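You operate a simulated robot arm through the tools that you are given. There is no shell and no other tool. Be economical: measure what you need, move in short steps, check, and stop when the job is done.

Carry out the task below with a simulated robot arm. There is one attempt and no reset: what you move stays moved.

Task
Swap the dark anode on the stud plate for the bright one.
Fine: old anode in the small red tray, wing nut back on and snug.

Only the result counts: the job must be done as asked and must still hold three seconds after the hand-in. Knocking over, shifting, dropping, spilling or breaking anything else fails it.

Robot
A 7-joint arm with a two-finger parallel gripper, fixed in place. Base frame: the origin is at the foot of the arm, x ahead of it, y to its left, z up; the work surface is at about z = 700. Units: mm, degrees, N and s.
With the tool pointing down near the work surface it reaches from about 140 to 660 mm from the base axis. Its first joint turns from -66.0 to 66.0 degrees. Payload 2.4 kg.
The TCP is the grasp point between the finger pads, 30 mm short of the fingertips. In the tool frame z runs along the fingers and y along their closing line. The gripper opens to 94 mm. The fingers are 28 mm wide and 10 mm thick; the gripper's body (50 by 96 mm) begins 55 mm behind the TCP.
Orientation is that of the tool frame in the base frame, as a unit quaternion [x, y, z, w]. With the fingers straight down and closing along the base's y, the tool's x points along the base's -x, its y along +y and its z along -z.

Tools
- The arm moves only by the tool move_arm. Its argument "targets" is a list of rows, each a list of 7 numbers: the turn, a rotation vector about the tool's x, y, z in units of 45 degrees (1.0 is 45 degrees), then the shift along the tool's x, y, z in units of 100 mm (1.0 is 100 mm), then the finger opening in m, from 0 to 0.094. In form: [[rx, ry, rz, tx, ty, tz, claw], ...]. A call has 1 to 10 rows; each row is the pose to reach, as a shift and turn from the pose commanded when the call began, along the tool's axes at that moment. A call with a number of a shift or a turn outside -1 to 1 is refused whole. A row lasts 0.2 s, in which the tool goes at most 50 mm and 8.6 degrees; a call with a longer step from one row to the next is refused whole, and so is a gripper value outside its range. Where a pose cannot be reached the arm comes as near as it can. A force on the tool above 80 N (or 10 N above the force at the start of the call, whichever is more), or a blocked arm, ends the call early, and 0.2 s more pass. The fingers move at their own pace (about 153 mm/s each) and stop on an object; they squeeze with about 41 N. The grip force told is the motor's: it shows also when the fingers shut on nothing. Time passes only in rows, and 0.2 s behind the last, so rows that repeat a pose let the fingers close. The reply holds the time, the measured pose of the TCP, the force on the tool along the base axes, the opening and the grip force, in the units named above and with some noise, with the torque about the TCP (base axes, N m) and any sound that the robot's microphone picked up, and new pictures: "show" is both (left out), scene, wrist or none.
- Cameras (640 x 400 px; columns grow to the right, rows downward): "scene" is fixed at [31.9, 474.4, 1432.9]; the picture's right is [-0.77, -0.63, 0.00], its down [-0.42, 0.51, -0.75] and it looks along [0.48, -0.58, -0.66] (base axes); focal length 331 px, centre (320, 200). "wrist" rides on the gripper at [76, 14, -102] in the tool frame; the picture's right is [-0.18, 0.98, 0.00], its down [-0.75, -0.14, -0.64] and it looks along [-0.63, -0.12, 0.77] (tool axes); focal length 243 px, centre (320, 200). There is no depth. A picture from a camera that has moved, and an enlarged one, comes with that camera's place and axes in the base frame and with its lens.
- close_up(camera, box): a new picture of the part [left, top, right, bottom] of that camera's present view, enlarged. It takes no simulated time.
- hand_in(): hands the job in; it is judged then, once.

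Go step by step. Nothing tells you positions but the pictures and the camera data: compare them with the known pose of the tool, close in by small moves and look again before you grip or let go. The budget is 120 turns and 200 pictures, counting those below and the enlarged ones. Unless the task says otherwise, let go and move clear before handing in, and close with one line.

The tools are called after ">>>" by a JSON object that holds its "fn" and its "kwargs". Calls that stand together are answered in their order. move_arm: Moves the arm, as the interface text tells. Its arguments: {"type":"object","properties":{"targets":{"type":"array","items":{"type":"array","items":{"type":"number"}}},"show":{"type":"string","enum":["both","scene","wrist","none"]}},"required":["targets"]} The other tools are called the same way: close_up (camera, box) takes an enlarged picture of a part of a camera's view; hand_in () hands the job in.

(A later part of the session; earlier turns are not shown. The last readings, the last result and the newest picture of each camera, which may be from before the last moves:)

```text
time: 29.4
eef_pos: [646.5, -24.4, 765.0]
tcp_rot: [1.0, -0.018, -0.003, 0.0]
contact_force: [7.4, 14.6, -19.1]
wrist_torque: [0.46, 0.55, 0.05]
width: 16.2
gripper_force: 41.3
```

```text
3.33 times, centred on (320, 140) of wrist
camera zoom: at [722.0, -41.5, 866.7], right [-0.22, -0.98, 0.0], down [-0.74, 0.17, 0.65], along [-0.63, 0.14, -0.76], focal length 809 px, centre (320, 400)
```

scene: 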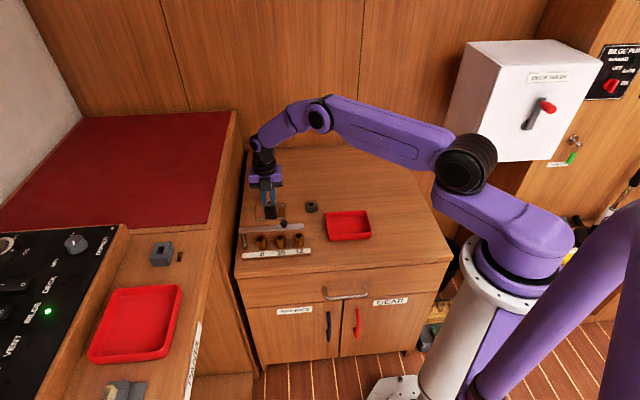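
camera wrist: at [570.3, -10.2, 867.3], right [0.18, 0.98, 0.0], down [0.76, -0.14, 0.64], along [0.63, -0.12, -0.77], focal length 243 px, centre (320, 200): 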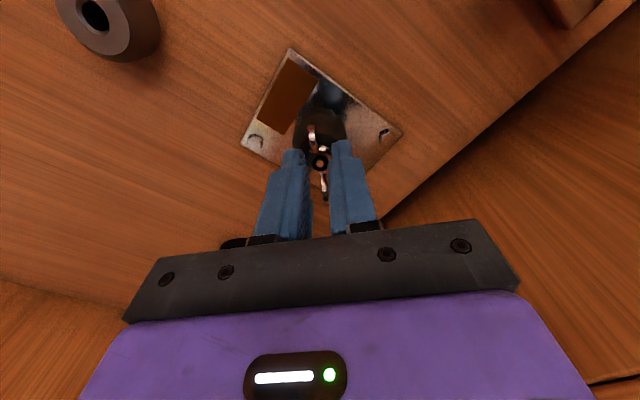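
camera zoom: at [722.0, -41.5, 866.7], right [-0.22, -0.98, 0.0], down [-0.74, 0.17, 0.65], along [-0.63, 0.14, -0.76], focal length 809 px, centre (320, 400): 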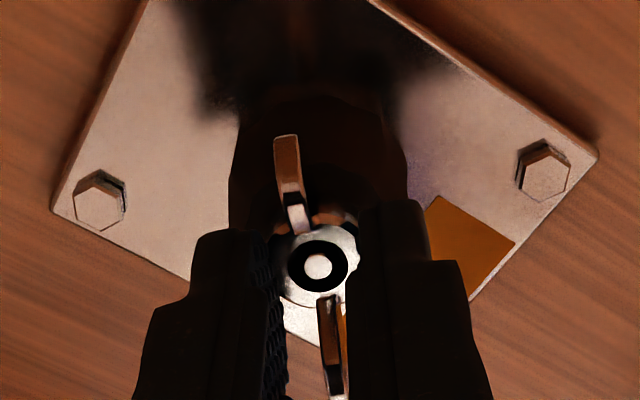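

The rise per half-turn is tiny, so it's a real fine thread with several turns to go. I'll use repeated sweep loops of a closed-finger stick, first releasing and staging on the +y side.

>>> {"fn": "move_arm", "kwargs": {"targets": [[0, 0, 0, 0, 0, 0.03, 0.03], [0, 0, 0, 0, 0, 0.03, 0.06], [0, 0, 0, 0, 0, -0.2, 0.06], [0, 0, 0, 0, 0, -0.4, 0.06], [0, 0, 0, -0.03, -0.24, -0.4, 0.03], [0, 0, 0, -0.067, -0.478, -0.4, 0.0], [0, 0, 0, -0.067, -0.478, -0.2, 0.0], [0, 0, 0, -0.067, -0.478, 0.03, 0.0], [0, 0, 0, -0.067, -0.478, 0.03, 0.0]], "show": "none"}}

>>> {"fn": "close_up", "kwargs": {"camera": "scene", "box": [250, 180, 298, 218]}}

```text
time: 31.4
eef_pos: [641.9, 21.7, 763.2]
tcp_rot: [1.0, -0.019, 0.0, 0.0]
contact_force: [-0.1, 0.6, 0.9]
wrist_torque: [0.03, -0.03, -0.03]
width: 0.2
gripper_force: 32.8
```

```text
10.53 times, centred on (274, 199) of scene
camera zoom: at [31.9, 474.4, 1432.9], right [-0.77, -0.63, 0.0], down [-0.42, 0.51, -0.75], along [0.48, -0.58, -0.66], focal length 3484 px, centre (804, 210)
```

zoom: 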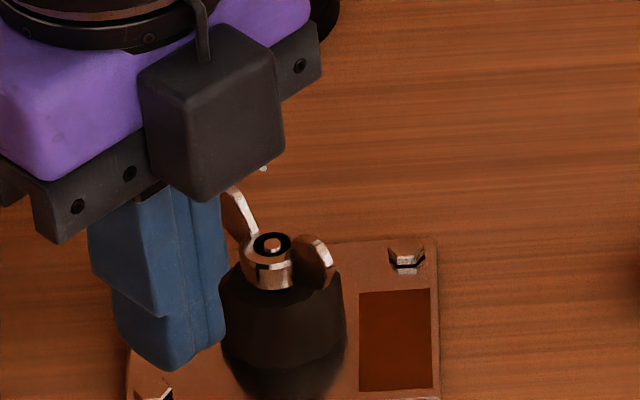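

>>> {"fn": "move_arm", "kwargs": {"targets": [[0, 0, 0.11, -0.124, 0.175, 0, 0.0], [0, 0, 0.22, -0.198, 0.357, 0, 0.0], [0, 0, 0.33, -0.201, 0.538, 0, 0.0], [0, 0, 0.44, -0.136, 0.696, 0, 0.0], [0, 0, 0.55, -0.002, 0.791, 0, 0.0], [0, 0, 0.66, -0.369, 0.904, 0, 0.0], [0, 0, 0.77, -0.455, 0.456, 0, 0.0], [0, 0, 0.88, -0.3, 0.01, 0, 0.0], [0, 0, 1.0, 0, 0, 0, 0.0]], "show": "none"}}

>>> {"fn": "close_up", "kwargs": {"camera": "scene", "box": [250, 180, 298, 218]}}

```text
time: 33.4
eef_pos: [641.1, 23.4, 763.6]
tcp_rot: [0.916, -0.402, 0.0, 0.0]
contact_force: [-0.1, -1.1, 0.6]
wrist_torque: [0.01, 0.0, 0.03]
width: 0.0
gripper_force: 32.9
```

```text
10.53 times, centred on (274, 199) of scene
camera zoom: at [31.9, 474.4, 1432.9], right [-0.77, -0.63, 0.0], down [-0.42, 0.51, -0.75], along [0.48, -0.58, -0.66], focal length 3484 px, centre (804, 210)
```

zoom: 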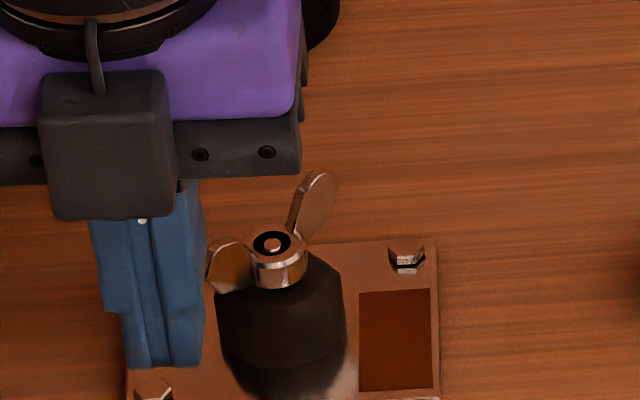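

The sweep works. I'll repeat it while unwinding the wrist.

>>> {"fn": "move_arm", "kwargs": {"targets": [[0, 0, 0.11, 0.035, 0.211, 0, 0.0], [0, 0, 0.22, 0.111, 0.393, 0, 0.0], [0, 0, 0.33, 0.236, 0.523, 0, 0.0], [0, 0, 0.44, 0.393, 0.589, 0, 0.0], [0, 0, 0.55, 0.555, 0.563, 0, 0.0], [0, 0, 0.66, 0.375, 0.901, 0, 0.0], [0, 0, 0.77, 0.0, 0.644, 0, 0.0], [0, 0, 0.88, -0.205, 0.219, 0, 0.0], [0, 0, 1.0, 0, 0, 0, 0.0]], "show": "none"}}

>>> {"fn": "close_up", "kwargs": {"camera": "scene", "box": [250, 180, 298, 218]}}

```text
time: 35.4
eef_pos: [641.5, 24.7, 763.4]
tcp_rot: [-0.692, 0.722, 0.001, 0.0]
contact_force: [0.6, -0.1, -0.1]
wrist_torque: [0.01, 0.01, -0.03]
width: 0.0
gripper_force: 32.6
```

```text
10.53 times, centred on (274, 199) of scene
camera zoom: at [31.9, 474.4, 1432.9], right [-0.77, -0.63, 0.0], down [-0.42, 0.51, -0.75], along [0.48, -0.58, -0.66], focal length 3484 px, centre (804, 210)
```

zoom: 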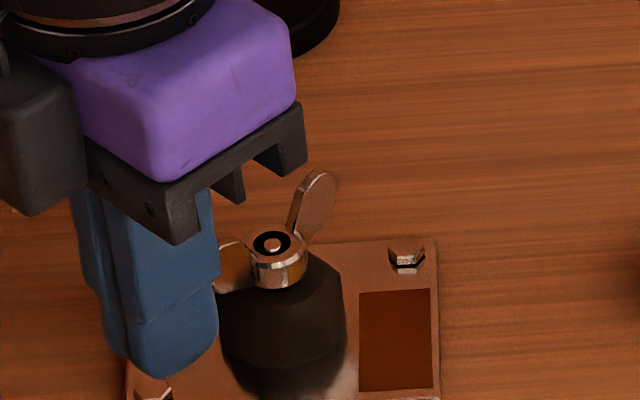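

>>> {"fn": "move_arm", "kwargs": {"targets": [[0, 0, 0, 0.185, 0.124, 0, 0.0], [0, 0, 0, 0.377, 0.197, 0, 0.0], [0, 0, 0, 0.558, 0.201, 0, 0.0]], "show": "none"}}

>>> {"fn": "close_up", "kwargs": {"camera": "scene", "box": [250, 180, 298, 218]}}

>>> {"fn": "close_up", "kwargs": {"camera": "wrist", "box": [260, 60, 380, 180]}}

```text
time: 36.2
eef_pos: [620.7, -32.6, 761.9]
tcp_rot: [-0.693, 0.721, 0.0, 0.0]
contact_force: [-0.2, -0.2, -0.7]
wrist_torque: [-0.01, -0.01, -0.04]
width: 0.0
gripper_force: 32.9
```

```text
10.53 times, centred on (274, 199) of scene
camera zoom: at [31.9, 474.4, 1432.9], right [-0.77, -0.63, 0.0], down [-0.42, 0.51, -0.75], along [0.48, -0.58, -0.66], focal length 3484 px, centre (804, 210)
```

zoom: 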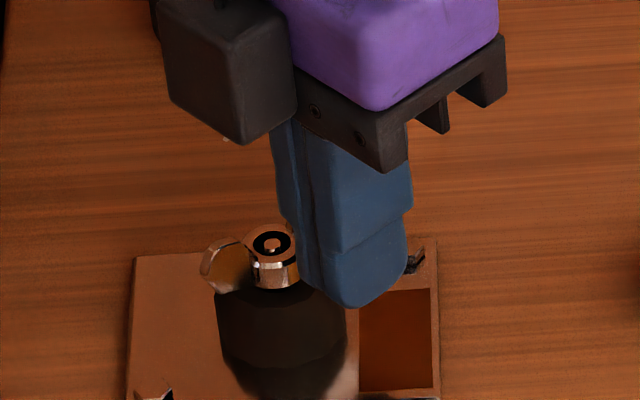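

```text
3.33 times, centred on (320, 120) of wrist
camera zoom: at [603.0, -107.6, 864.3], right [-0.97, 0.22, 0.0], down [0.17, 0.75, 0.64], along [0.14, 0.63, -0.77], focal length 809 px, centre (320, 467)
```

zoom: 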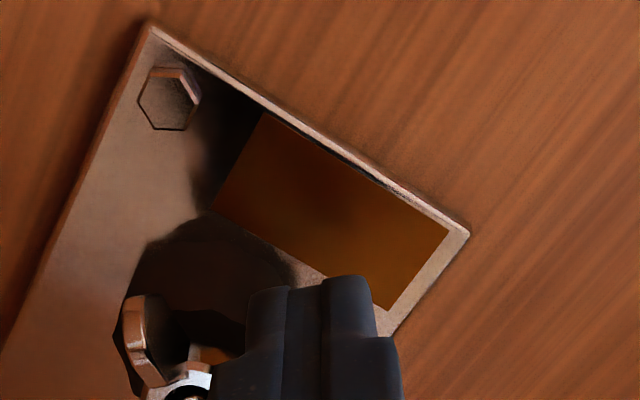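

The stick missed the wing on the last loop because it started past it. I'll extend the stroke further and start the next one from more +x.

>>> {"fn": "move_arm", "kwargs": {"targets": [[0, 0, 0, 0.142, -0.06, 0, 0.0], [0, 0, 0, 0.248, -0.194, 0, 0.0], [0, 0, 0, 0.253, -0.334, 0, 0.0], [0, 0, 0, 0.253, -0.334, 0, 0.0], [0, 0, 0, 0.421, 0.02, 0, 0.0], [0, 0, 0, 0.034, 0.284, 0, 0.0], [0, 0, 0, -0.374, 0.198, 0, 0.0], [0, 0, 0, -0.606, -0.144, 0, 0.0], [0, 0, 0, -0.59, -0.265, 0, 0.0]], "show": "none"}}

>>> {"fn": "close_up", "kwargs": {"camera": "scene", "box": [250, 180, 298, 218]}}

>>> {"fn": "close_up", "kwargs": {"camera": "wrist", "box": [240, 0, 400, 160]}}

```text
time: 37.0
eef_pos: [638.4, -58.3, 759.4]
tcp_rot: [-0.695, 0.718, 0.021, -0.018]
contact_force: [-25.2, 1.0, 19.1]
wrist_torque: [0.16, 0.15, 0.27]
width: 0.1
gripper_force: 33.3
stopped in row 4: the force on the tool passed its limit at 88 N (the readings are from after the stop); the commanded pose is now the measured one
```

```text
10.53 times, centred on (274, 199) of scene
camera zoom: at [31.0, 474.4, 1432.9], right [-0.77, -0.63, 0.0], down [-0.42, 0.51, -0.75], along [0.48, -0.58, -0.66], focal length 3484 px, centre (804, 210)
```

zoom: 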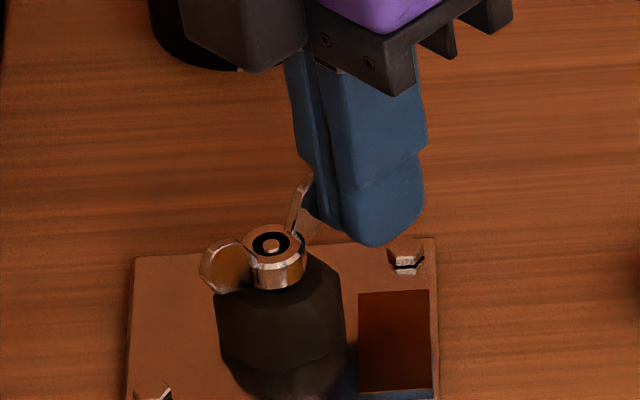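

```text
2.50 times, centred on (320, 80) of wrist
camera zoom: at [626.8, -133.0, 862.3], right [-0.97, 0.22, 0.06], down [0.2, 0.75, 0.63], along [0.1, 0.63, -0.77], focal length 606 px, centre (320, 500)
```

zoom: 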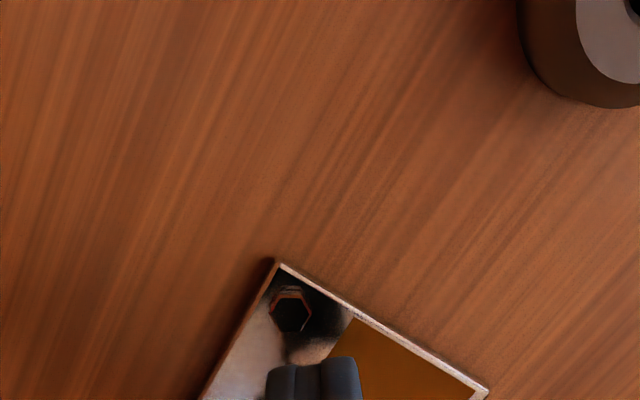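

The wing met a hard stop at about 265°, so the nut is likely at the top of its thread. I'll back off, correct the tilt, and move above it to grip and pull.

>>> {"fn": "move_arm", "kwargs": {"targets": [[0.035, 0, 0, 0.05, 0.12, 0, 0.0], [0.07, 0, 0, 0.05, 0.12, -0.25, 0.0], [0.07, 0, 0, 0.05, 0.12, -0.45, 0.03], [0.07, 0, 0, -0.15, 0.0, -0.45, 0.06], [0.07, 0, 0, -0.336, -0.074, -0.45, 0.06], [0.07, 0, 0, -0.336, -0.074, -0.45, 0.06]], "show": "wrist"}}

>>> {"fn": "close_up", "kwargs": {"camera": "scene", "box": [250, 180, 298, 218]}}

>>> {"fn": "close_up", "kwargs": {"camera": "wrist", "box": [240, 50, 400, 190]}}

```text
time: 38.5
eef_pos: [652.0, -24.5, 804.4]
tcp_rot: [-0.695, 0.719, -0.003, 0.004]
contact_force: [-0.2, 0.0, 0.2]
wrist_torque: [0.01, 0.02, -0.02]
width: 59.8
gripper_force: 0.2
camera wrist: at [634.4, -100.5, 906.2], right [-0.98, 0.22, -0.01], down [0.16, 0.75, 0.65], along [0.15, 0.63, -0.76], focal length 243 px, centre (320, 200)
```

wrist: 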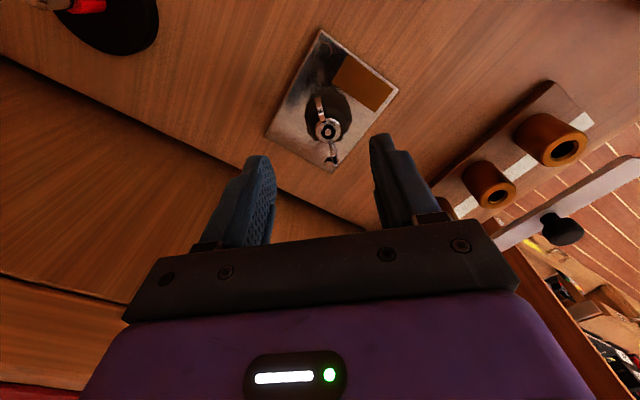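

```text
10.53 times, centred on (274, 199) of scene
camera zoom: at [31.9, 474.4, 1432.9], right [-0.77, -0.63, 0.0], down [-0.42, 0.51, -0.75], along [0.48, -0.58, -0.66], focal length 3484 px, centre (804, 210)
```

zoom: 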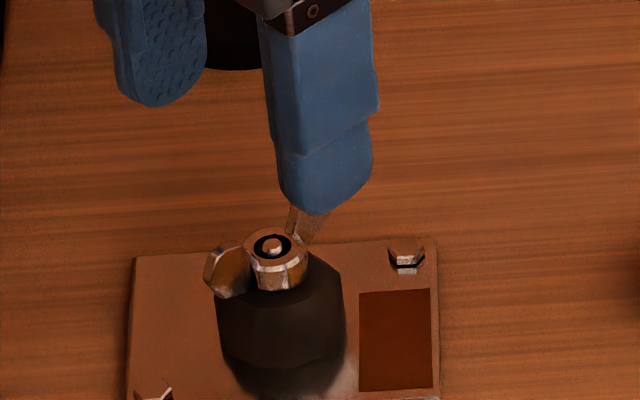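

```text
2.86 times, centred on (320, 120) of wrist
camera zoom: at [634.4, -100.5, 906.2], right [-0.98, 0.22, -0.01], down [0.16, 0.75, 0.65], along [0.15, 0.63, -0.76], focal length 693 px, centre (320, 429)
```

zoom: 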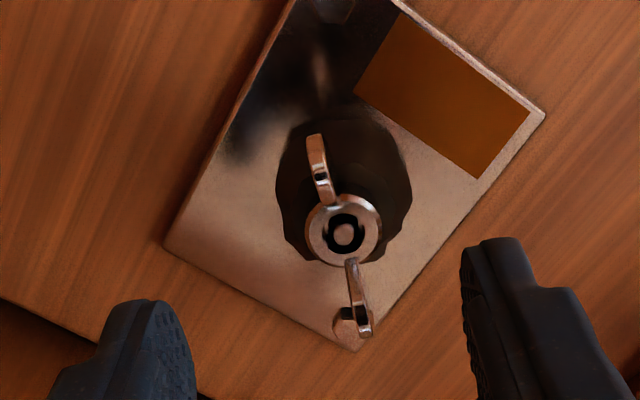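

The wings lie along y (about 272°), aligned with the present yaw. I'll grip it and test with a lift.

>>> {"fn": "move_arm", "kwargs": {"targets": [[0, 0, 0, 0, 0.045, 0.2, 0.06], [0, 0, 0, 0, 0.045, 0.4, 0.05], [0, 0, 0, 0, 0.045, 0.41, 0.03], [0, 0, 0, 0, 0.045, 0.41, 0.0], [0, 0, 0, 0, 0.045, 0.41, 0.0], [0, 0, 0, 0, 0.045, 0.41, 0.0]], "show": "none"}}

>>> {"fn": "move_arm", "kwargs": {"targets": [[0, 0, 0, 0, 0, -0.02, 0.0], [0, 0, 0, 0, 0, -0.04, 0.0], [0, 0, 0, 0, 0, -0.06, 0.0], [0, 0, 0, 0, 0, -0.06, 0.0]], "show": "none"}}

>>> {"fn": "close_up", "kwargs": {"camera": "scene", "box": [255, 185, 291, 213]}}

```text
time: 39.9
eef_pos: [647.2, -23.1, 763.8]
tcp_rot: [-0.695, 0.719, -0.001, 0.003]
contact_force: [-17.5, 1.2, 3.4]
wrist_torque: [0.08, 0.53, -0.03]
width: 16.1
gripper_force: 40.7
```

```text
time: 40.9
eef_pos: [646.8, -24.2, 769.3]
tcp_rot: [-0.695, 0.719, -0.001, 0.002]
contact_force: [-13.5, 1.4, -10.4]
wrist_torque: [0.05, 0.39, -0.01]
width: 2.7
gripper_force: 37.2
```

```text
14.29 times, centred on (273, 199) of scene
camera zoom: at [31.9, 474.4, 1432.9], right [-0.77, -0.63, 0.0], down [-0.42, 0.51, -0.75], along [0.48, -0.58, -0.66], focal length 4729 px, centre (991, 214)
```

zoom: 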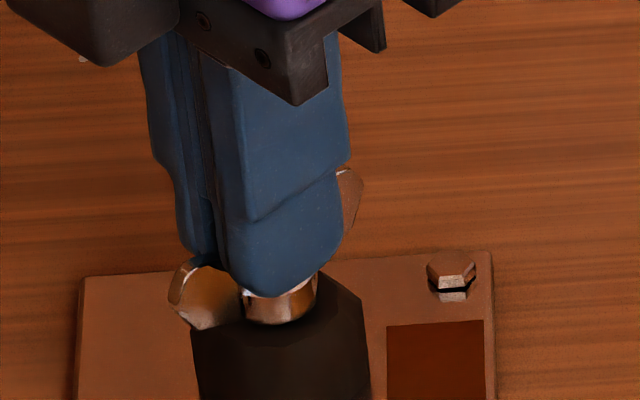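

The fingers slipped up onto the wings (2.7 mm), and the nut is still held by its thread. The wings give a firm torque grip, so I'll try turning CCW a bit more and read the torque.

>>> {"fn": "move_arm", "kwargs": {"targets": [[0, 0, -0.1, 0, 0, 0.02, 0.0], [0, 0, -0.2, 0, 0, 0.02, 0.0], [0, 0, -0.3, 0, 0, 0.02, 0.0], [0, 0, -0.4, 0, 0, 0.02, 0.0], [0, 0, -0.4, 0, 0, 0.02, 0.0]], "show": "none"}}

>>> {"fn": "close_up", "kwargs": {"camera": "scene", "box": [255, 185, 291, 213]}}

>>> {"fn": "close_up", "kwargs": {"camera": "wrist", "box": [260, 80, 380, 200]}}

```text
time: 42.0
eef_pos: [647.0, -23.1, 769.6]
tcp_rot: [0.799, -0.601, 0.002, -0.002]
contact_force: [-26.0, 3.0, 27.5]
wrist_torque: [0.29, 0.77, -0.16]
width: 2.6
gripper_force: 37.4
```

```text
14.29 times, centred on (273, 199) of scene
camera zoom: at [30.8, 474.5, 1432.9], right [-0.77, -0.63, 0.0], down [-0.42, 0.51, -0.75], along [0.48, -0.58, -0.66], focal length 4729 px, centre (991, 214)
```

zoom: 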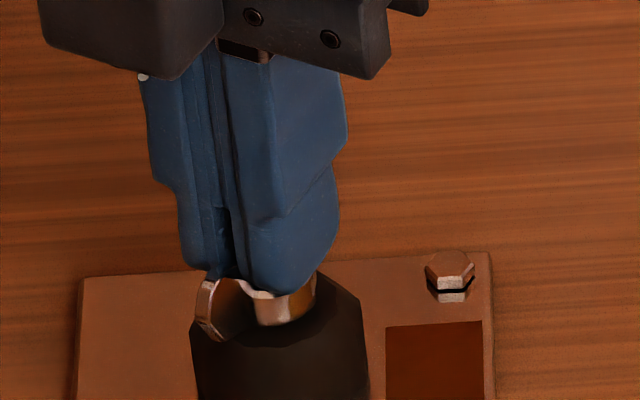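

```text
3.33 times, centred on (320, 140) of wrist
camera zoom: at [653.6, -100.9, 871.1], right [-1.0, -0.1, -0.01], down [-0.08, 0.76, 0.64], along [-0.06, 0.64, -0.77], focal length 809 px, centre (320, 400)
```

zoom: 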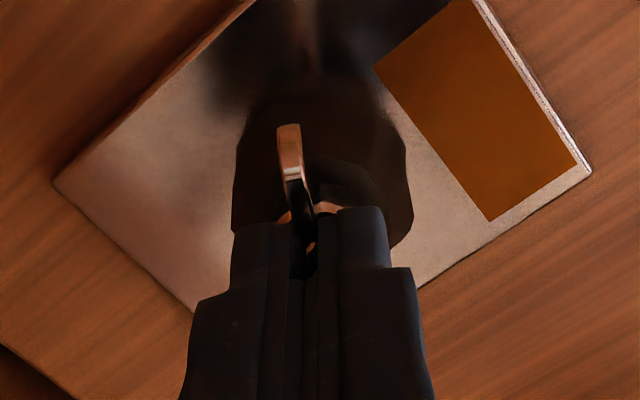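

It turns freely with this wing grip, so there's no hard stop. I'll continue CCW with light vertical load.

>>> {"fn": "move_arm", "kwargs": {"targets": [[0, 0, -0.15, 0, 0, -0.03, 0.0], [0, 0, -0.3, 0, 0, -0.03, 0.0], [0, 0, -0.45, 0, 0, -0.03, 0.0], [0, 0, -0.6, 0, 0, -0.03, 0.0], [0, 0, -0.75, 0, 0, -0.03, 0.0], [0, 0, -0.9, 0, 0, -0.03, 0.0], [0, 0, -1.0, 0, 0, -0.03, 0.0], [0, 0, -1.0, 0, 0, -0.03, 0.0]], "show": "none"}}

>>> {"fn": "move_arm", "kwargs": {"targets": [[0, 0, -0.15, 0, 0, 0, 0.0], [0, 0, -0.3, 0, 0, 0, 0.0], [0, 0, -0.45, 0, 0, 0, 0.0], [0, 0, -0.6, 0, 0, 0, 0.0], [0, 0, -0.6, 0, 0, 0, 0.0]], "show": "none"}}

>>> {"fn": "close_up", "kwargs": {"camera": "scene", "box": [255, 185, 291, 213]}}

```text
time: 43.9
eef_pos: [645.8, -24.2, 769.4]
tcp_rot: [0.968, -0.25, 0.001, -0.002]
contact_force: [-15.2, 1.2, -11.6]
wrist_torque: [0.15, 0.7, 0.01]
width: 2.9
gripper_force: 37.2
```

```text
time: 45.0
eef_pos: [647.9, -24.6, 769.3]
tcp_rot: [1.0, -0.017, 0.005, 0.0]
contact_force: [0.1, 5.4, -10.2]
wrist_torque: [0.08, 0.99, -0.01]
width: 2.9
gripper_force: 37.9
```

```text
14.29 times, centred on (273, 199) of scene
camera zoom: at [32.2, 474.5, 1432.9], right [-0.77, -0.63, 0.0], down [-0.42, 0.51, -0.75], along [0.48, -0.58, -0.66], focal length 4729 px, centre (991, 214)
```

zoom: 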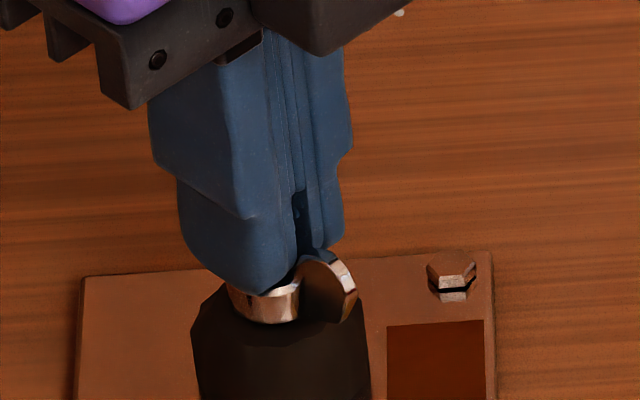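

The wings are again along ±x, so releasing lets me compare directly with the earlier picture and measure any rise.

>>> {"fn": "move_arm", "kwargs": {"targets": [[0, 0, 0, 0, 0, 0, 0.03], [0, 0, 0, 0, 0, 0, 0.06], [0, 0, 0, 0, 0, -0.2, 0.06], [0, 0, 0, 0, 0, -0.35, 0.06], [0, 0, 0, 0, 0, -0.35, 0.06]], "show": "none"}}

>>> {"fn": "close_up", "kwargs": {"camera": "scene", "box": [255, 185, 291, 213]}}

>>> {"fn": "close_up", "kwargs": {"camera": "wrist", "box": [240, 50, 400, 190]}}

```text
time: 46.2
eef_pos: [649.5, -24.4, 804.6]
tcp_rot: [1.0, -0.017, 0.006, 0.0]
contact_force: [0.1, -0.2, -0.7]
wrist_torque: [-0.02, 0.03, 0.0]
width: 60.1
gripper_force: 0.0
```

```text
14.29 times, centred on (273, 199) of scene
camera zoom: at [31.9, 474.4, 1432.9], right [-0.77, -0.63, 0.0], down [-0.42, 0.51, -0.75], along [0.48, -0.58, -0.66], focal length 4729 px, centre (991, 214)
```

zoom: 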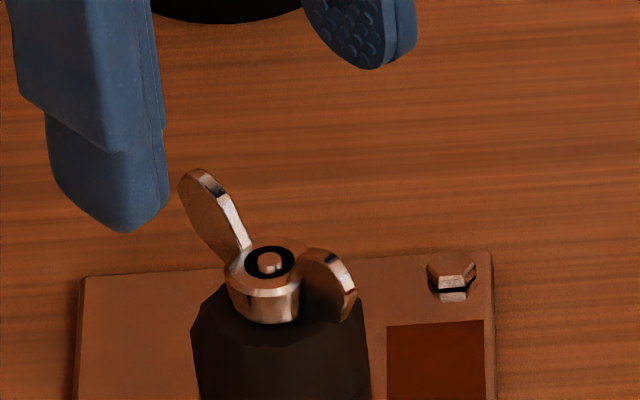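

```text
2.86 times, centred on (320, 120) of wrist
camera zoom: at [724.1, -41.2, 908.1], right [-0.22, -0.98, 0.0], down [-0.76, 0.17, 0.63], along [-0.62, 0.14, -0.77], focal length 693 px, centre (320, 429)
```

zoom: 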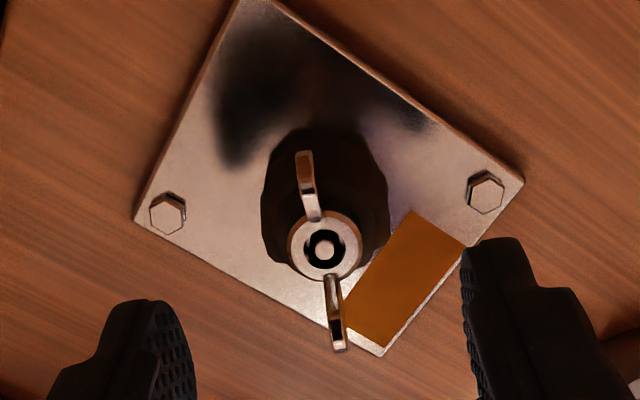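

There's no rise so far; the turn count seems to matter rather than the height. Some of my stick sweeps were hampered by the reach limit, so I'll stage again and sweep within reach, checking each stroke.

>>> {"fn": "move_arm", "kwargs": {"targets": [[0, -0.015, 0.16, -0.02, -0.1, 0, 0.03], [0, -0.015, 0.33, -0.03, -0.25, 0, 0.0], [0, -0.015, 0.5, -0.04, -0.4, 0, 0.0], [0, -0.015, 0.67, -0.042, -0.499, 0, 0.0], [0, -0.015, 0.84, -0.042, -0.499, 0.1, 0.0], [0, -0.015, 1.0, -0.042, -0.499, 0.3, 0.0], [0, -0.015, 1.0, -0.042, -0.499, 0.4, 0.0], [0, -0.015, 1.0, -0.042, -0.499, 0.4, 0.0]], "show": "none"}}

```text
time: 48.0
eef_pos: [645.3, 25.6, 767.1]
tcp_rot: [0.917, -0.399, 0.0, -0.003]
contact_force: [-0.3, -0.3, -1.1]
wrist_torque: [0.0, -0.01, 0.0]
width: 0.0
gripper_force: 33.0
```

>>> {"fn": "move_arm", "kwargs": {"targets": [[0, 0, 0.11, 0.081, 0.185, 0.02, 0.0], [0, 0, 0.22, 0.101, 0.369, 0.02, 0.0], [0, 0, 0.33, 0.191, 0.536, 0.02, 0.0], [0, 0, 0.44, 0.349, 0.63, 0.02, 0.0], [0, 0, 0.55, 0.52, 0.625, 0.02, 0.0], [0, 0, 0.66, 0.631, 0.564, 0.02, 0.0]], "show": "none"}}

>>> {"fn": "close_up", "kwargs": {"camera": "scene", "box": [250, 180, 298, 218]}}

```text
time: 49.5
eef_pos: [648.0, -59.5, 764.2]
tcp_rot: [0.784, -0.621, -0.001, -0.002]
contact_force: [-0.6, -0.1, 0.3]
wrist_torque: [-0.01, -0.01, 0.03]
width: 0.0
gripper_force: 33.6
```

```text
10.53 times, centred on (274, 199) of scene
camera zoom: at [31.9, 474.4, 1432.9], right [-0.77, -0.63, 0.0], down [-0.42, 0.51, -0.75], along [0.48, -0.58, -0.66], focal length 3484 px, centre (804, 210)
```

zoom: 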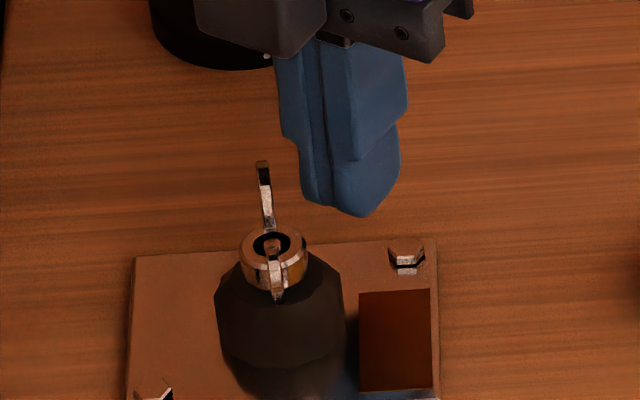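

>>> {"fn": "move_arm", "kwargs": {"targets": [[0, 0, 0.08, 0.022, 0.406, 0, 0.0], [0, 0, 0.16, -0.416, 0.477, 0, 0.0], [0, 0, 0.24, -0.815, 0.208, 0, 0.0], [0, 0, 0.32, -0.824, -0.184, 0, 0.0], [0, 0, 0.34, -0.824, -0.184, 0, 0.0]], "show": "none"}}

>>> {"fn": "close_up", "kwargs": {"camera": "scene", "box": [250, 180, 298, 218]}}

```text
time: 50.6
eef_pos: [645.8, 26.4, 764.4]
tcp_rot: [-0.693, 0.72, 0.003, 0.002]
contact_force: [0.0, 0.5, 0.2]
wrist_torque: [0.0, -0.01, 0.03]
width: 0.1
gripper_force: 32.6
```

```text
10.53 times, centred on (274, 199) of scene
camera zoom: at [31.9, 474.4, 1432.9], right [-0.77, -0.63, 0.0], down [-0.42, 0.51, -0.75], along [0.48, -0.58, -0.66], focal length 3484 px, centre (804, 210)
```

zoom: 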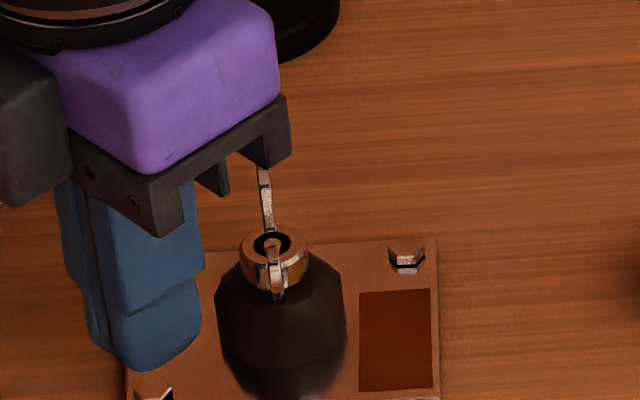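

The wing stayed at 130/310. Now a full loop in one call, still unwinding.

>>> {"fn": "move_arm", "kwargs": {"targets": [[0, 0, 0.1, 0.198, 0.082, 0, 0.0], [0, 0, 0.2, 0.342, 0.197, 0, 0.0], [0, 0, 0.3, 0.525, 0.249, 0, 0.0], [0, 0, 0.4, 0.703, 0.202, 0, 0.0], [0, 0, 0.5, 0.818, 0.077, 0, 0.0], [0, 0, 0.6, 0.858, -0.054, 0, 0.0], [0, 0, 0.7, 0.989, 0.331, 0, 0.0], [0, 0, 0.8, 0.586, 0.517, 0, 0.0], [0, 0, 0.9, 0.129, 0.365, 0, 0.0], [0, 0, 1.0, 0.014, 0, 0, 0.0]], "show": "none"}}

>>> {"fn": "close_up", "kwargs": {"camera": "scene", "box": [250, 180, 298, 218]}}

```text
time: 52.0
eef_pos: [627.3, -40.3, 759.6]
tcp_rot: [-0.534, 0.845, 0.023, -0.018]
contact_force: [-28.1, 8.2, 20.5]
wrist_torque: [-0.03, 0.26, -0.1]
width: 0.1
gripper_force: 33.3
stopped in row 6: the force on the tool passed its limit at 90 N (the readings are from after the stop); the commanded pose is now the measured one
```

```text
10.53 times, centred on (274, 199) of scene
camera zoom: at [30.9, 474.6, 1432.9], right [-0.77, -0.63, 0.0], down [-0.42, 0.51, -0.75], along [0.48, -0.58, -0.66], focal length 3484 px, centre (804, 210)
```

zoom: 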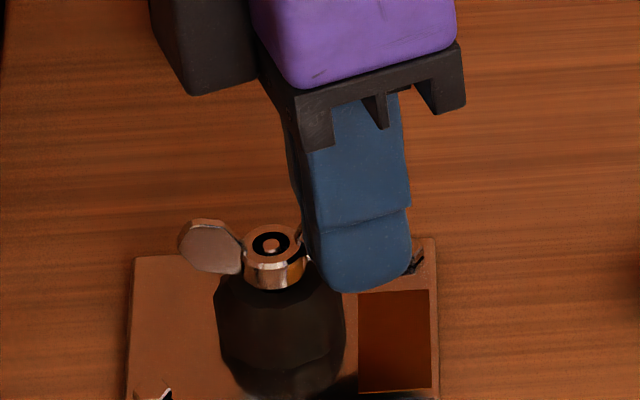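

The block matches the stick tip dipping onto the anode's shoulder (tip around z≈729). I'll fix the tilt, raise the stick about 9 mm, and finish the stroke.

>>> {"fn": "move_arm", "kwargs": {"targets": [[0.074, 0, 0, -0.002, 0.112, -0.05, 0.0], [0.074, 0, 0, -0.002, 0.112, -0.095, 0.0], [0.074, 0, 0, 0.053, 0.041, -0.095, 0.0], [0.074, 0, 0, 0.118, -0.1, -0.095, 0.0], [0.074, 0, 0, 0.104, -0.271, -0.095, 0.0], [0.074, 0, 0, 0.357, 0.03, -0.095, 0.0], [0.074, 0, 0, 0.06, 0.359, -0.095, 0.0], [0.074, 0, 0, -0.42, 0.399, -0.095, 0.0], [0.074, 0, 0, -0.673, 0.098, -0.095, 0.0], [0.074, 0, 0, -0.673, 0.098, -0.095, 0.0]], "show": "none"}}

>>> {"fn": "close_up", "kwargs": {"camera": "scene", "box": [250, 180, 298, 218]}}

```text
time: 54.2
eef_pos: [652.1, 19.0, 770.5]
tcp_rot: [-0.535, 0.845, -0.008, 0.003]
contact_force: [0.3, -0.5, 0.3]
wrist_torque: [-0.02, 0.02, 0.02]
width: 0.0
gripper_force: 32.9
```

```text
10.53 times, centred on (274, 199) of scene
camera zoom: at [31.9, 474.4, 1432.9], right [-0.77, -0.63, 0.0], down [-0.42, 0.51, -0.75], along [0.48, -0.58, -0.66], focal length 3484 px, centre (804, 210)
```

zoom: 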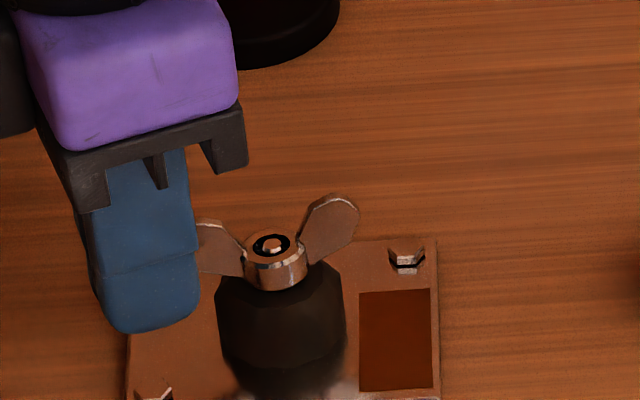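

Stick sweeps are unreliable, whereas gripped turns can be batched cheaply. I'll go over the nut, look, and then run grip cycles.

>>> {"fn": "move_arm", "kwargs": {"targets": [[-0.021, 0, 0, 0, 0, -0.2, 0.0], [-0.021, 0, 0, 0, 0, -0.35, 0.03], [-0.021, 0, 0, 0.2, -0.07, -0.35, 0.06], [-0.021, 0, 0, 0.414, -0.142, -0.35, 0.06], [-0.021, 0, 0, 0.414, -0.142, -0.35, 0.06]], "show": "none"}}

>>> {"fn": "close_up", "kwargs": {"camera": "wrist", "box": [240, 50, 400, 190]}}

>>> {"fn": "close_up", "kwargs": {"camera": "scene", "box": [255, 185, 291, 213]}}

```text
time: 55.4
eef_pos: [646.2, -21.7, 805.2]
tcp_rot: [-0.535, 0.845, 0.001, -0.001]
contact_force: [1.3, -0.8, 0.0]
wrist_torque: [0.0, -0.02, 0.03]
width: 60.1
gripper_force: 0.0
```

```text
2.86 times, centred on (320, 120) of wrist
camera zoom: at [601.4, -84.1, 907.4], right [-0.81, 0.59, 0.0], down [0.45, 0.62, 0.64], along [0.38, 0.52, -0.77], focal length 693 px, centre (320, 429)
```

zoom: 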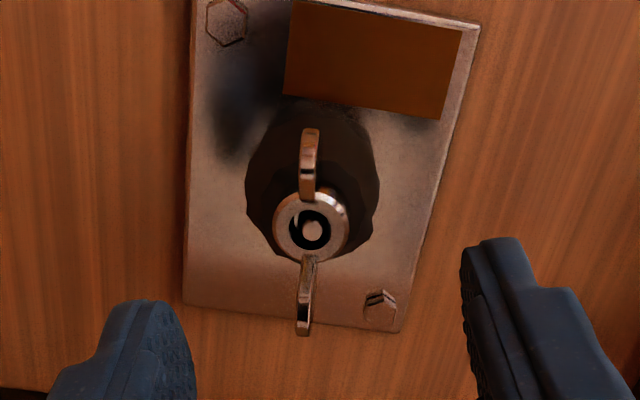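

```text
14.29 times, centred on (273, 199) of scene
camera zoom: at [31.9, 474.4, 1432.9], right [-0.77, -0.63, 0.0], down [-0.42, 0.51, -0.75], along [0.48, -0.58, -0.66], focal length 4729 px, centre (991, 214)
```

zoom: 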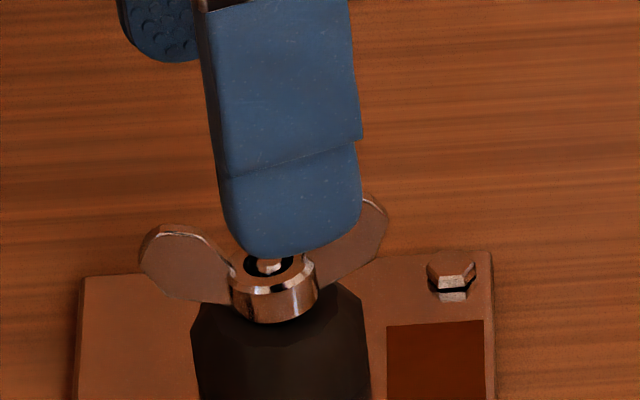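

The wings are aligned with the fingers. I'll grip the wings high and turn 113° CCW.

>>> {"fn": "move_arm", "kwargs": {"targets": [[0, 0, 0, 0.02, -0.027, 0.15, 0.06], [0, 0, 0, 0.02, -0.027, 0.3, 0.05], [0, 0, 0, 0.02, -0.027, 0.34, 0.03], [0, 0, 0, 0.02, -0.027, 0.34, 0.0], [0, 0, 0, 0.02, -0.027, 0.34, 0.0], [0, 0, 0, 0.02, -0.027, 0.34, 0.0]], "show": "none"}}

>>> {"fn": "move_arm", "kwargs": {"targets": [[0, 0, -0.167, 0, 0, 0, 0.0], [0, 0, -0.333, 0, 0, 0, 0.0], [0, 0, -0.5, 0, 0, 0, 0.0], [0, 0, -0.667, 0, 0, 0, 0.0], [0, 0, -0.833, 0, 0, 0, 0.0], [0, 0, -1.0, 0, 0, 0, 0.0], [0, 0, -1.0, 0, 0, 0, 0.0]], "show": "none"}}

>>> {"fn": "move_arm", "kwargs": {"targets": [[0, 0, -0.167, 0, 0, 0, 0.0], [0, 0, -0.333, 0, 0, 0, 0.0], [0, 0, -0.5, 0, 0, 0, 0.0], [0, 0, -0.667, 0, 0, 0, 0.0], [0, 0, -0.833, 0, 0, 0, 0.0], [0, 0, -1.0, 0, 0, 0, 0.0], [0, 0, -1.0, 0, 0, 0, 0.0]], "show": "none"}}

>>> {"fn": "close_up", "kwargs": {"camera": "scene", "box": [255, 185, 291, 213]}}

```text
time: 56.8
eef_pos: [647.1, -25.7, 772.8]
tcp_rot: [-0.534, 0.845, 0.0, -0.001]
contact_force: [8.1, -3.2, -2.8]
wrist_torque: [0.1, 0.06, 0.07]
width: 3.0
gripper_force: 37.6
```

```text
time: 58.4
eef_pos: [648.9, -24.1, 771.7]
tcp_rot: [0.818, -0.575, 0.001, 0.0]
contact_force: [11.0, -1.0, 9.7]
wrist_torque: [-0.13, 0.02, -0.05]
width: 2.9
gripper_force: 37.7
```

```text
time: 60.0
eef_pos: [648.7, -23.2, 771.5]
tcp_rot: [0.976, -0.218, 0.0, 0.001]
contact_force: [8.1, 5.0, 14.6]
wrist_torque: [-0.27, -0.39, -0.06]
width: 3.1
gripper_force: 38.1
```

```text
14.29 times, centred on (273, 199) of scene
camera zoom: at [31.8, 474.5, 1432.9], right [-0.77, -0.63, 0.0], down [-0.42, 0.51, -0.75], along [0.48, -0.58, -0.66], focal length 4729 px, centre (991, 214)
```

zoom: 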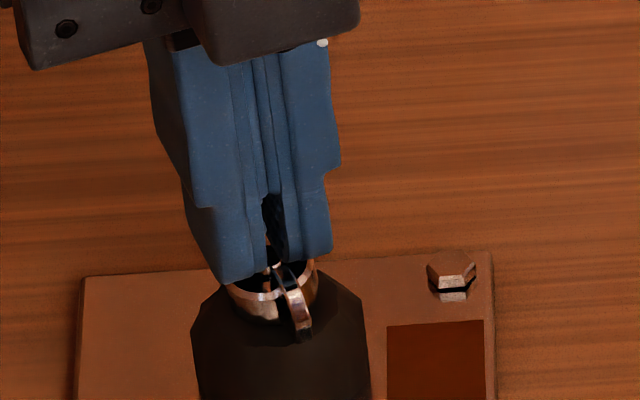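

>>> {"fn": "move_arm", "kwargs": {"targets": [[0, 0, 0, 0, 0, -0.03, 0.0], [0, 0, 0, 0, 0, -0.06, 0.0], [0, 0, 0, 0, 0, -0.06, 0.0]], "show": "none"}}

>>> {"fn": "close_up", "kwargs": {"camera": "scene", "box": [255, 185, 291, 213]}}

>>> {"fn": "close_up", "kwargs": {"camera": "wrist", "box": [260, 60, 380, 160]}}

```text
time: 60.8
eef_pos: [647.0, -23.3, 776.1]
tcp_rot: [0.976, -0.219, -0.005, 0.001]
contact_force: [10.9, 11.0, -23.8]
wrist_torque: [0.21, -0.31, 0.01]
width: 3.3
gripper_force: 37.2
```

```text
14.29 times, centred on (273, 199) of scene
camera zoom: at [32.7, 474.6, 1432.9], right [-0.77, -0.63, 0.0], down [-0.42, 0.51, -0.75], along [0.47, -0.58, -0.66], focal length 4729 px, centre (991, 214)
```

zoom: 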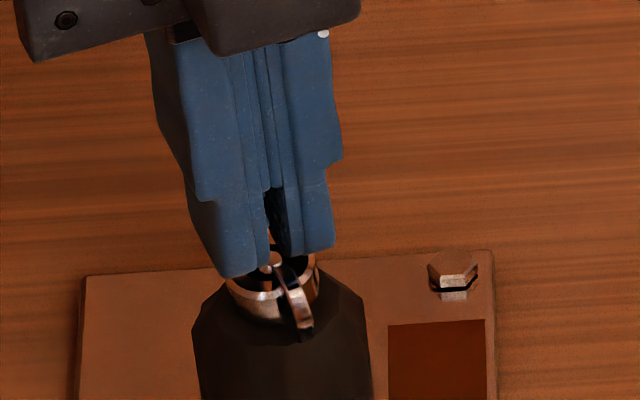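

```text
4.00 times, centred on (320, 110) of wrist
camera zoom: at [709.4, -67.7, 876.7], right [-0.59, -0.81, 0.01], down [-0.62, 0.45, 0.65], along [-0.53, 0.38, -0.76], focal length 970 px, centre (320, 560)
```

zoom: 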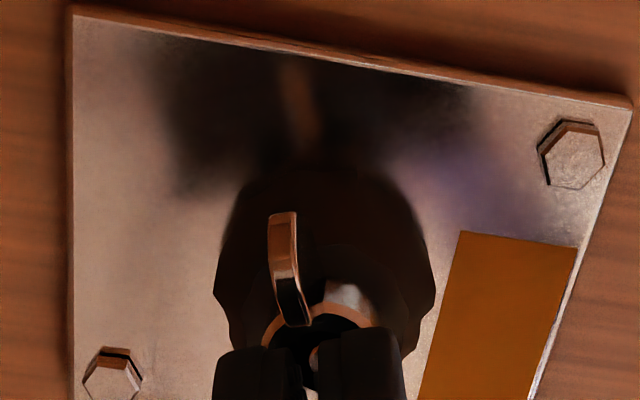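

It's still held. I'll rewind 180° and turn another 180° in one batch, then look again.

>>> {"fn": "move_arm", "kwargs": {"targets": [[0, 0, 0, 0, 0, 0, 0.03], [0, 0, 0, 0, 0, 0, 0.06], [0, 0, 0, 0, 0, -0.3, 0.06], [0, 0, 0.16, 0, 0, -0.3, 0.06], [0, 0, 0.33, 0, 0, -0.3, 0.06], [0, 0, 0.5, 0, 0, -0.3, 0.06], [0, 0, 0.67, 0, 0, -0.3, 0.06], [0, 0, 0.84, 0, 0, -0.3, 0.06], [0, 0, 1.0, 0, 0, -0.3, 0.06]], "show": "none"}}

>>> {"fn": "move_arm", "kwargs": {"targets": [[0, 0, 0.167, 0, 0, 0, 0.06], [0, 0, 0.333, 0, 0, 0, 0.06], [0, 0, 0.5, 0, 0, 0, 0.06], [0, 0, 0.667, 0, 0, 0, 0.06], [0, 0, 0.833, 0, 0, 0, 0.06], [0, 0, 1.0, 0, 0, 0, 0.06]], "show": "none"}}

>>> {"fn": "move_arm", "kwargs": {"targets": [[0, 0, 0.167, 0, 0, 0, 0.06], [0, 0, 0.333, 0, 0, 0, 0.06], [0, 0, 0.5, 0, 0, 0, 0.06], [0, 0, 0.667, 0, 0, 0, 0.06], [0, 0, 0.833, 0, 0, 0, 0.06], [0, 0, 1.0, 0, 0, 0, 0.06]], "show": "none"}}

>>> {"fn": "move_arm", "kwargs": {"targets": [[0, 0, 0.167, 0, 0, 0, 0.06], [0, 0, 0.333, 0, 0, 0, 0.06], [0, 0, 0.5, 0, 0, 0, 0.06], [0, 0, 0.667, 0, 0, 0, 0.06], [0, 0, 0.833, 0, 0, 0, 0.06], [0, 0, 1.0, 0, 0, 0, 0.06]], "show": "none"}}

>>> {"fn": "close_up", "kwargs": {"camera": "wrist", "box": [240, 50, 400, 190]}}

>>> {"fn": "close_up", "kwargs": {"camera": "scene", "box": [255, 185, 291, 213]}}

```text
time: 62.8
eef_pos: [647.9, -24.2, 808.7]
tcp_rot: [0.817, -0.577, 0.0, 0.001]
contact_force: [1.5, 0.2, -0.7]
wrist_torque: [0.01, -0.04, -0.03]
width: 59.9
gripper_force: 0.0
```

```text
time: 64.2
eef_pos: [649.0, -25.1, 807.7]
tcp_rot: [-0.532, 0.846, 0.0, -0.002]
contact_force: [-1.0, -0.3, 0.0]
wrist_torque: [0.0, -0.02, -0.03]
width: 60.0
gripper_force: 0.1
```

```text
time: 65.6
eef_pos: [646.8, -25.7, 808.2]
tcp_rot: [-0.169, 0.986, 0.0, -0.001]
contact_force: [-0.3, -0.1, -0.9]
wrist_torque: [0.02, -0.02, -0.01]
width: 59.9
gripper_force: 0.1
```

```text
time: 67.0
eef_pos: [647.1, -25.4, 807.8]
tcp_rot: [0.222, 0.975, -0.002, -0.001]
contact_force: [0.2, 0.5, 0.2]
wrist_torque: [0.04, 0.0, -0.02]
width: 60.0
gripper_force: 0.1
```

```text
2.86 times, centred on (320, 120) of wrist
camera zoom: at [584.6, 21.6, 909.1], right [0.59, 0.81, 0.0], down [0.62, -0.45, 0.64], along [0.52, -0.38, -0.77], focal length 693 px, centre (320, 429)
```

zoom: 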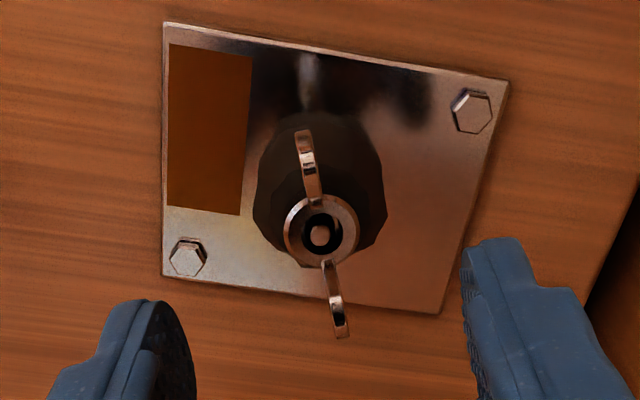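

```text
14.29 times, centred on (273, 199) of scene
camera zoom: at [31.9, 474.4, 1432.9], right [-0.77, -0.63, 0.0], down [-0.42, 0.51, -0.75], along [0.48, -0.58, -0.66], focal length 4729 px, centre (991, 214)
```

zoom: 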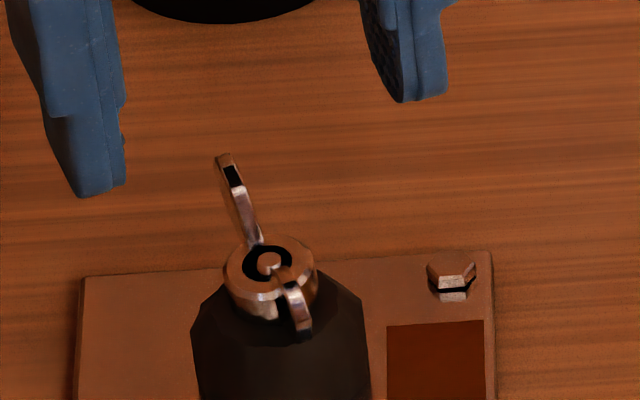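

The hub now looks slightly higher (about 1 mm), so the thread is real but fine-pitched. I'll do another gripped 180°.

>>> {"fn": "move_arm", "kwargs": {"targets": [[0, 0, 0, 0, 0, 0.15, 0.06], [0, 0, 0, 0, 0, 0.3, 0.05], [0, 0, 0, 0, 0, 0.36, 0.03], [0, 0, 0, 0, 0, 0.36, 0.0], [0, 0, 0, 0, 0, 0.36, 0.0], [0, 0, 0, 0, 0, 0.36, 0.0]], "show": "none"}}

>>> {"fn": "move_arm", "kwargs": {"targets": [[0, 0, -0.167, 0, 0, 0, 0.0], [0, 0, -0.333, 0, 0, 0, 0.0], [0, 0, -0.5, 0, 0, 0, 0.0], [0, 0, -0.667, 0, 0, 0, 0.0], [0, 0, -0.833, 0, 0, 0, 0.0], [0, 0, -1.0, 0, 0, 0, 0.0]], "show": "none"}}

>>> {"fn": "move_arm", "kwargs": {"targets": [[0, 0, -0.167, 0, 0, 0, 0.0], [0, 0, -0.333, 0, 0, 0, 0.0], [0, 0, -0.5, 0, 0, 0, 0.0], [0, 0, -0.667, 0, 0, 0, 0.0], [0, 0, -0.833, 0, 0, 0, 0.0], [0, 0, -1.0, 0, 0, 0, 0.0]], "show": "none"}}

>>> {"fn": "move_arm", "kwargs": {"targets": [[0, 0, -0.167, 0, 0, 0, 0.0], [0, 0, -0.333, 0, 0, 0, 0.0], [0, 0, -0.5, 0, 0, 0, 0.0], [0, 0, -0.667, 0, 0, 0, 0.0], [0, 0, -0.833, 0, 0, 0, 0.0], [0, 0, -1.0, 0, 0, 0, 0.0]], "show": "none"}}

>>> {"fn": "move_arm", "kwargs": {"targets": [[0, 0, -0.167, 0, 0, 0, 0.0], [0, 0, -0.333, 0, 0, 0, 0.0], [0, 0, -0.5, 0, 0, 0, 0.0], [0, 0, -0.667, 0, 0, 0, 0.0], [0, 0, -0.833, 0, 0, 0, 0.0], [0, 0, -1.0, 0, 0, 0, 0.0]], "show": "none"}}

>>> {"fn": "close_up", "kwargs": {"camera": "scene", "box": [255, 185, 291, 213]}}

```text
time: 68.4
eef_pos: [647.4, -23.3, 771.8]
tcp_rot: [0.219, 0.976, -0.001, -0.002]
contact_force: [0.8, 2.2, -2.7]
wrist_torque: [-0.22, 0.17, 0.02]
width: 3.5
gripper_force: 37.7
```

```text
time: 69.8
eef_pos: [646.2, -24.2, 771.1]
tcp_rot: [-0.171, 0.985, 0.0, -0.002]
contact_force: [-8.3, 7.6, -0.8]
wrist_torque: [-0.01, -0.31, -0.11]
width: 3.3
gripper_force: 37.7
```

```text
time: 71.2
eef_pos: [647.4, -23.6, 772.6]
tcp_rot: [-0.535, 0.845, 0.001, -0.002]
contact_force: [-21.1, 5.8, 11.7]
wrist_torque: [0.01, 0.22, -0.11]
width: 2.9
gripper_force: 37.6
```

```text
time: 72.6
eef_pos: [646.7, -25.8, 773.2]
tcp_rot: [0.817, -0.576, -0.002, 0.003]
contact_force: [-20.4, -2.6, 13.7]
wrist_torque: [-0.29, 0.05, -0.03]
width: 3.1
gripper_force: 37.7
```

```text
time: 74.0
eef_pos: [647.7, -25.6, 772.1]
tcp_rot: [0.976, -0.219, -0.001, 0.001]
contact_force: [-14.4, -11.7, 10.7]
wrist_torque: [-0.13, -0.08, 0.0]
width: 2.9
gripper_force: 37.5
```

```text
14.29 times, centred on (273, 199) of scene
camera zoom: at [31.4, 474.2, 1433.0], right [-0.77, -0.63, 0.0], down [-0.42, 0.51, -0.75], along [0.48, -0.58, -0.66], focal length 4729 px, centre (991, 214)
```

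zoom: 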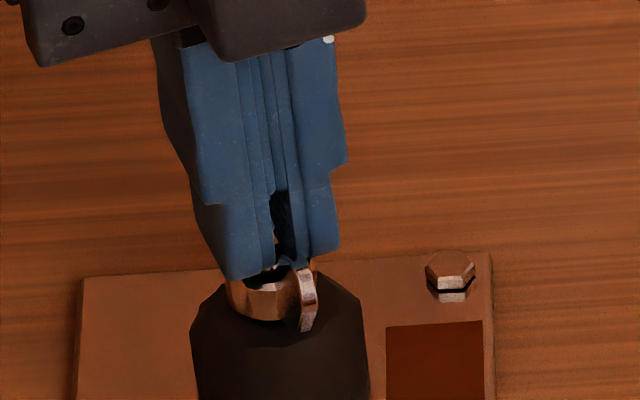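

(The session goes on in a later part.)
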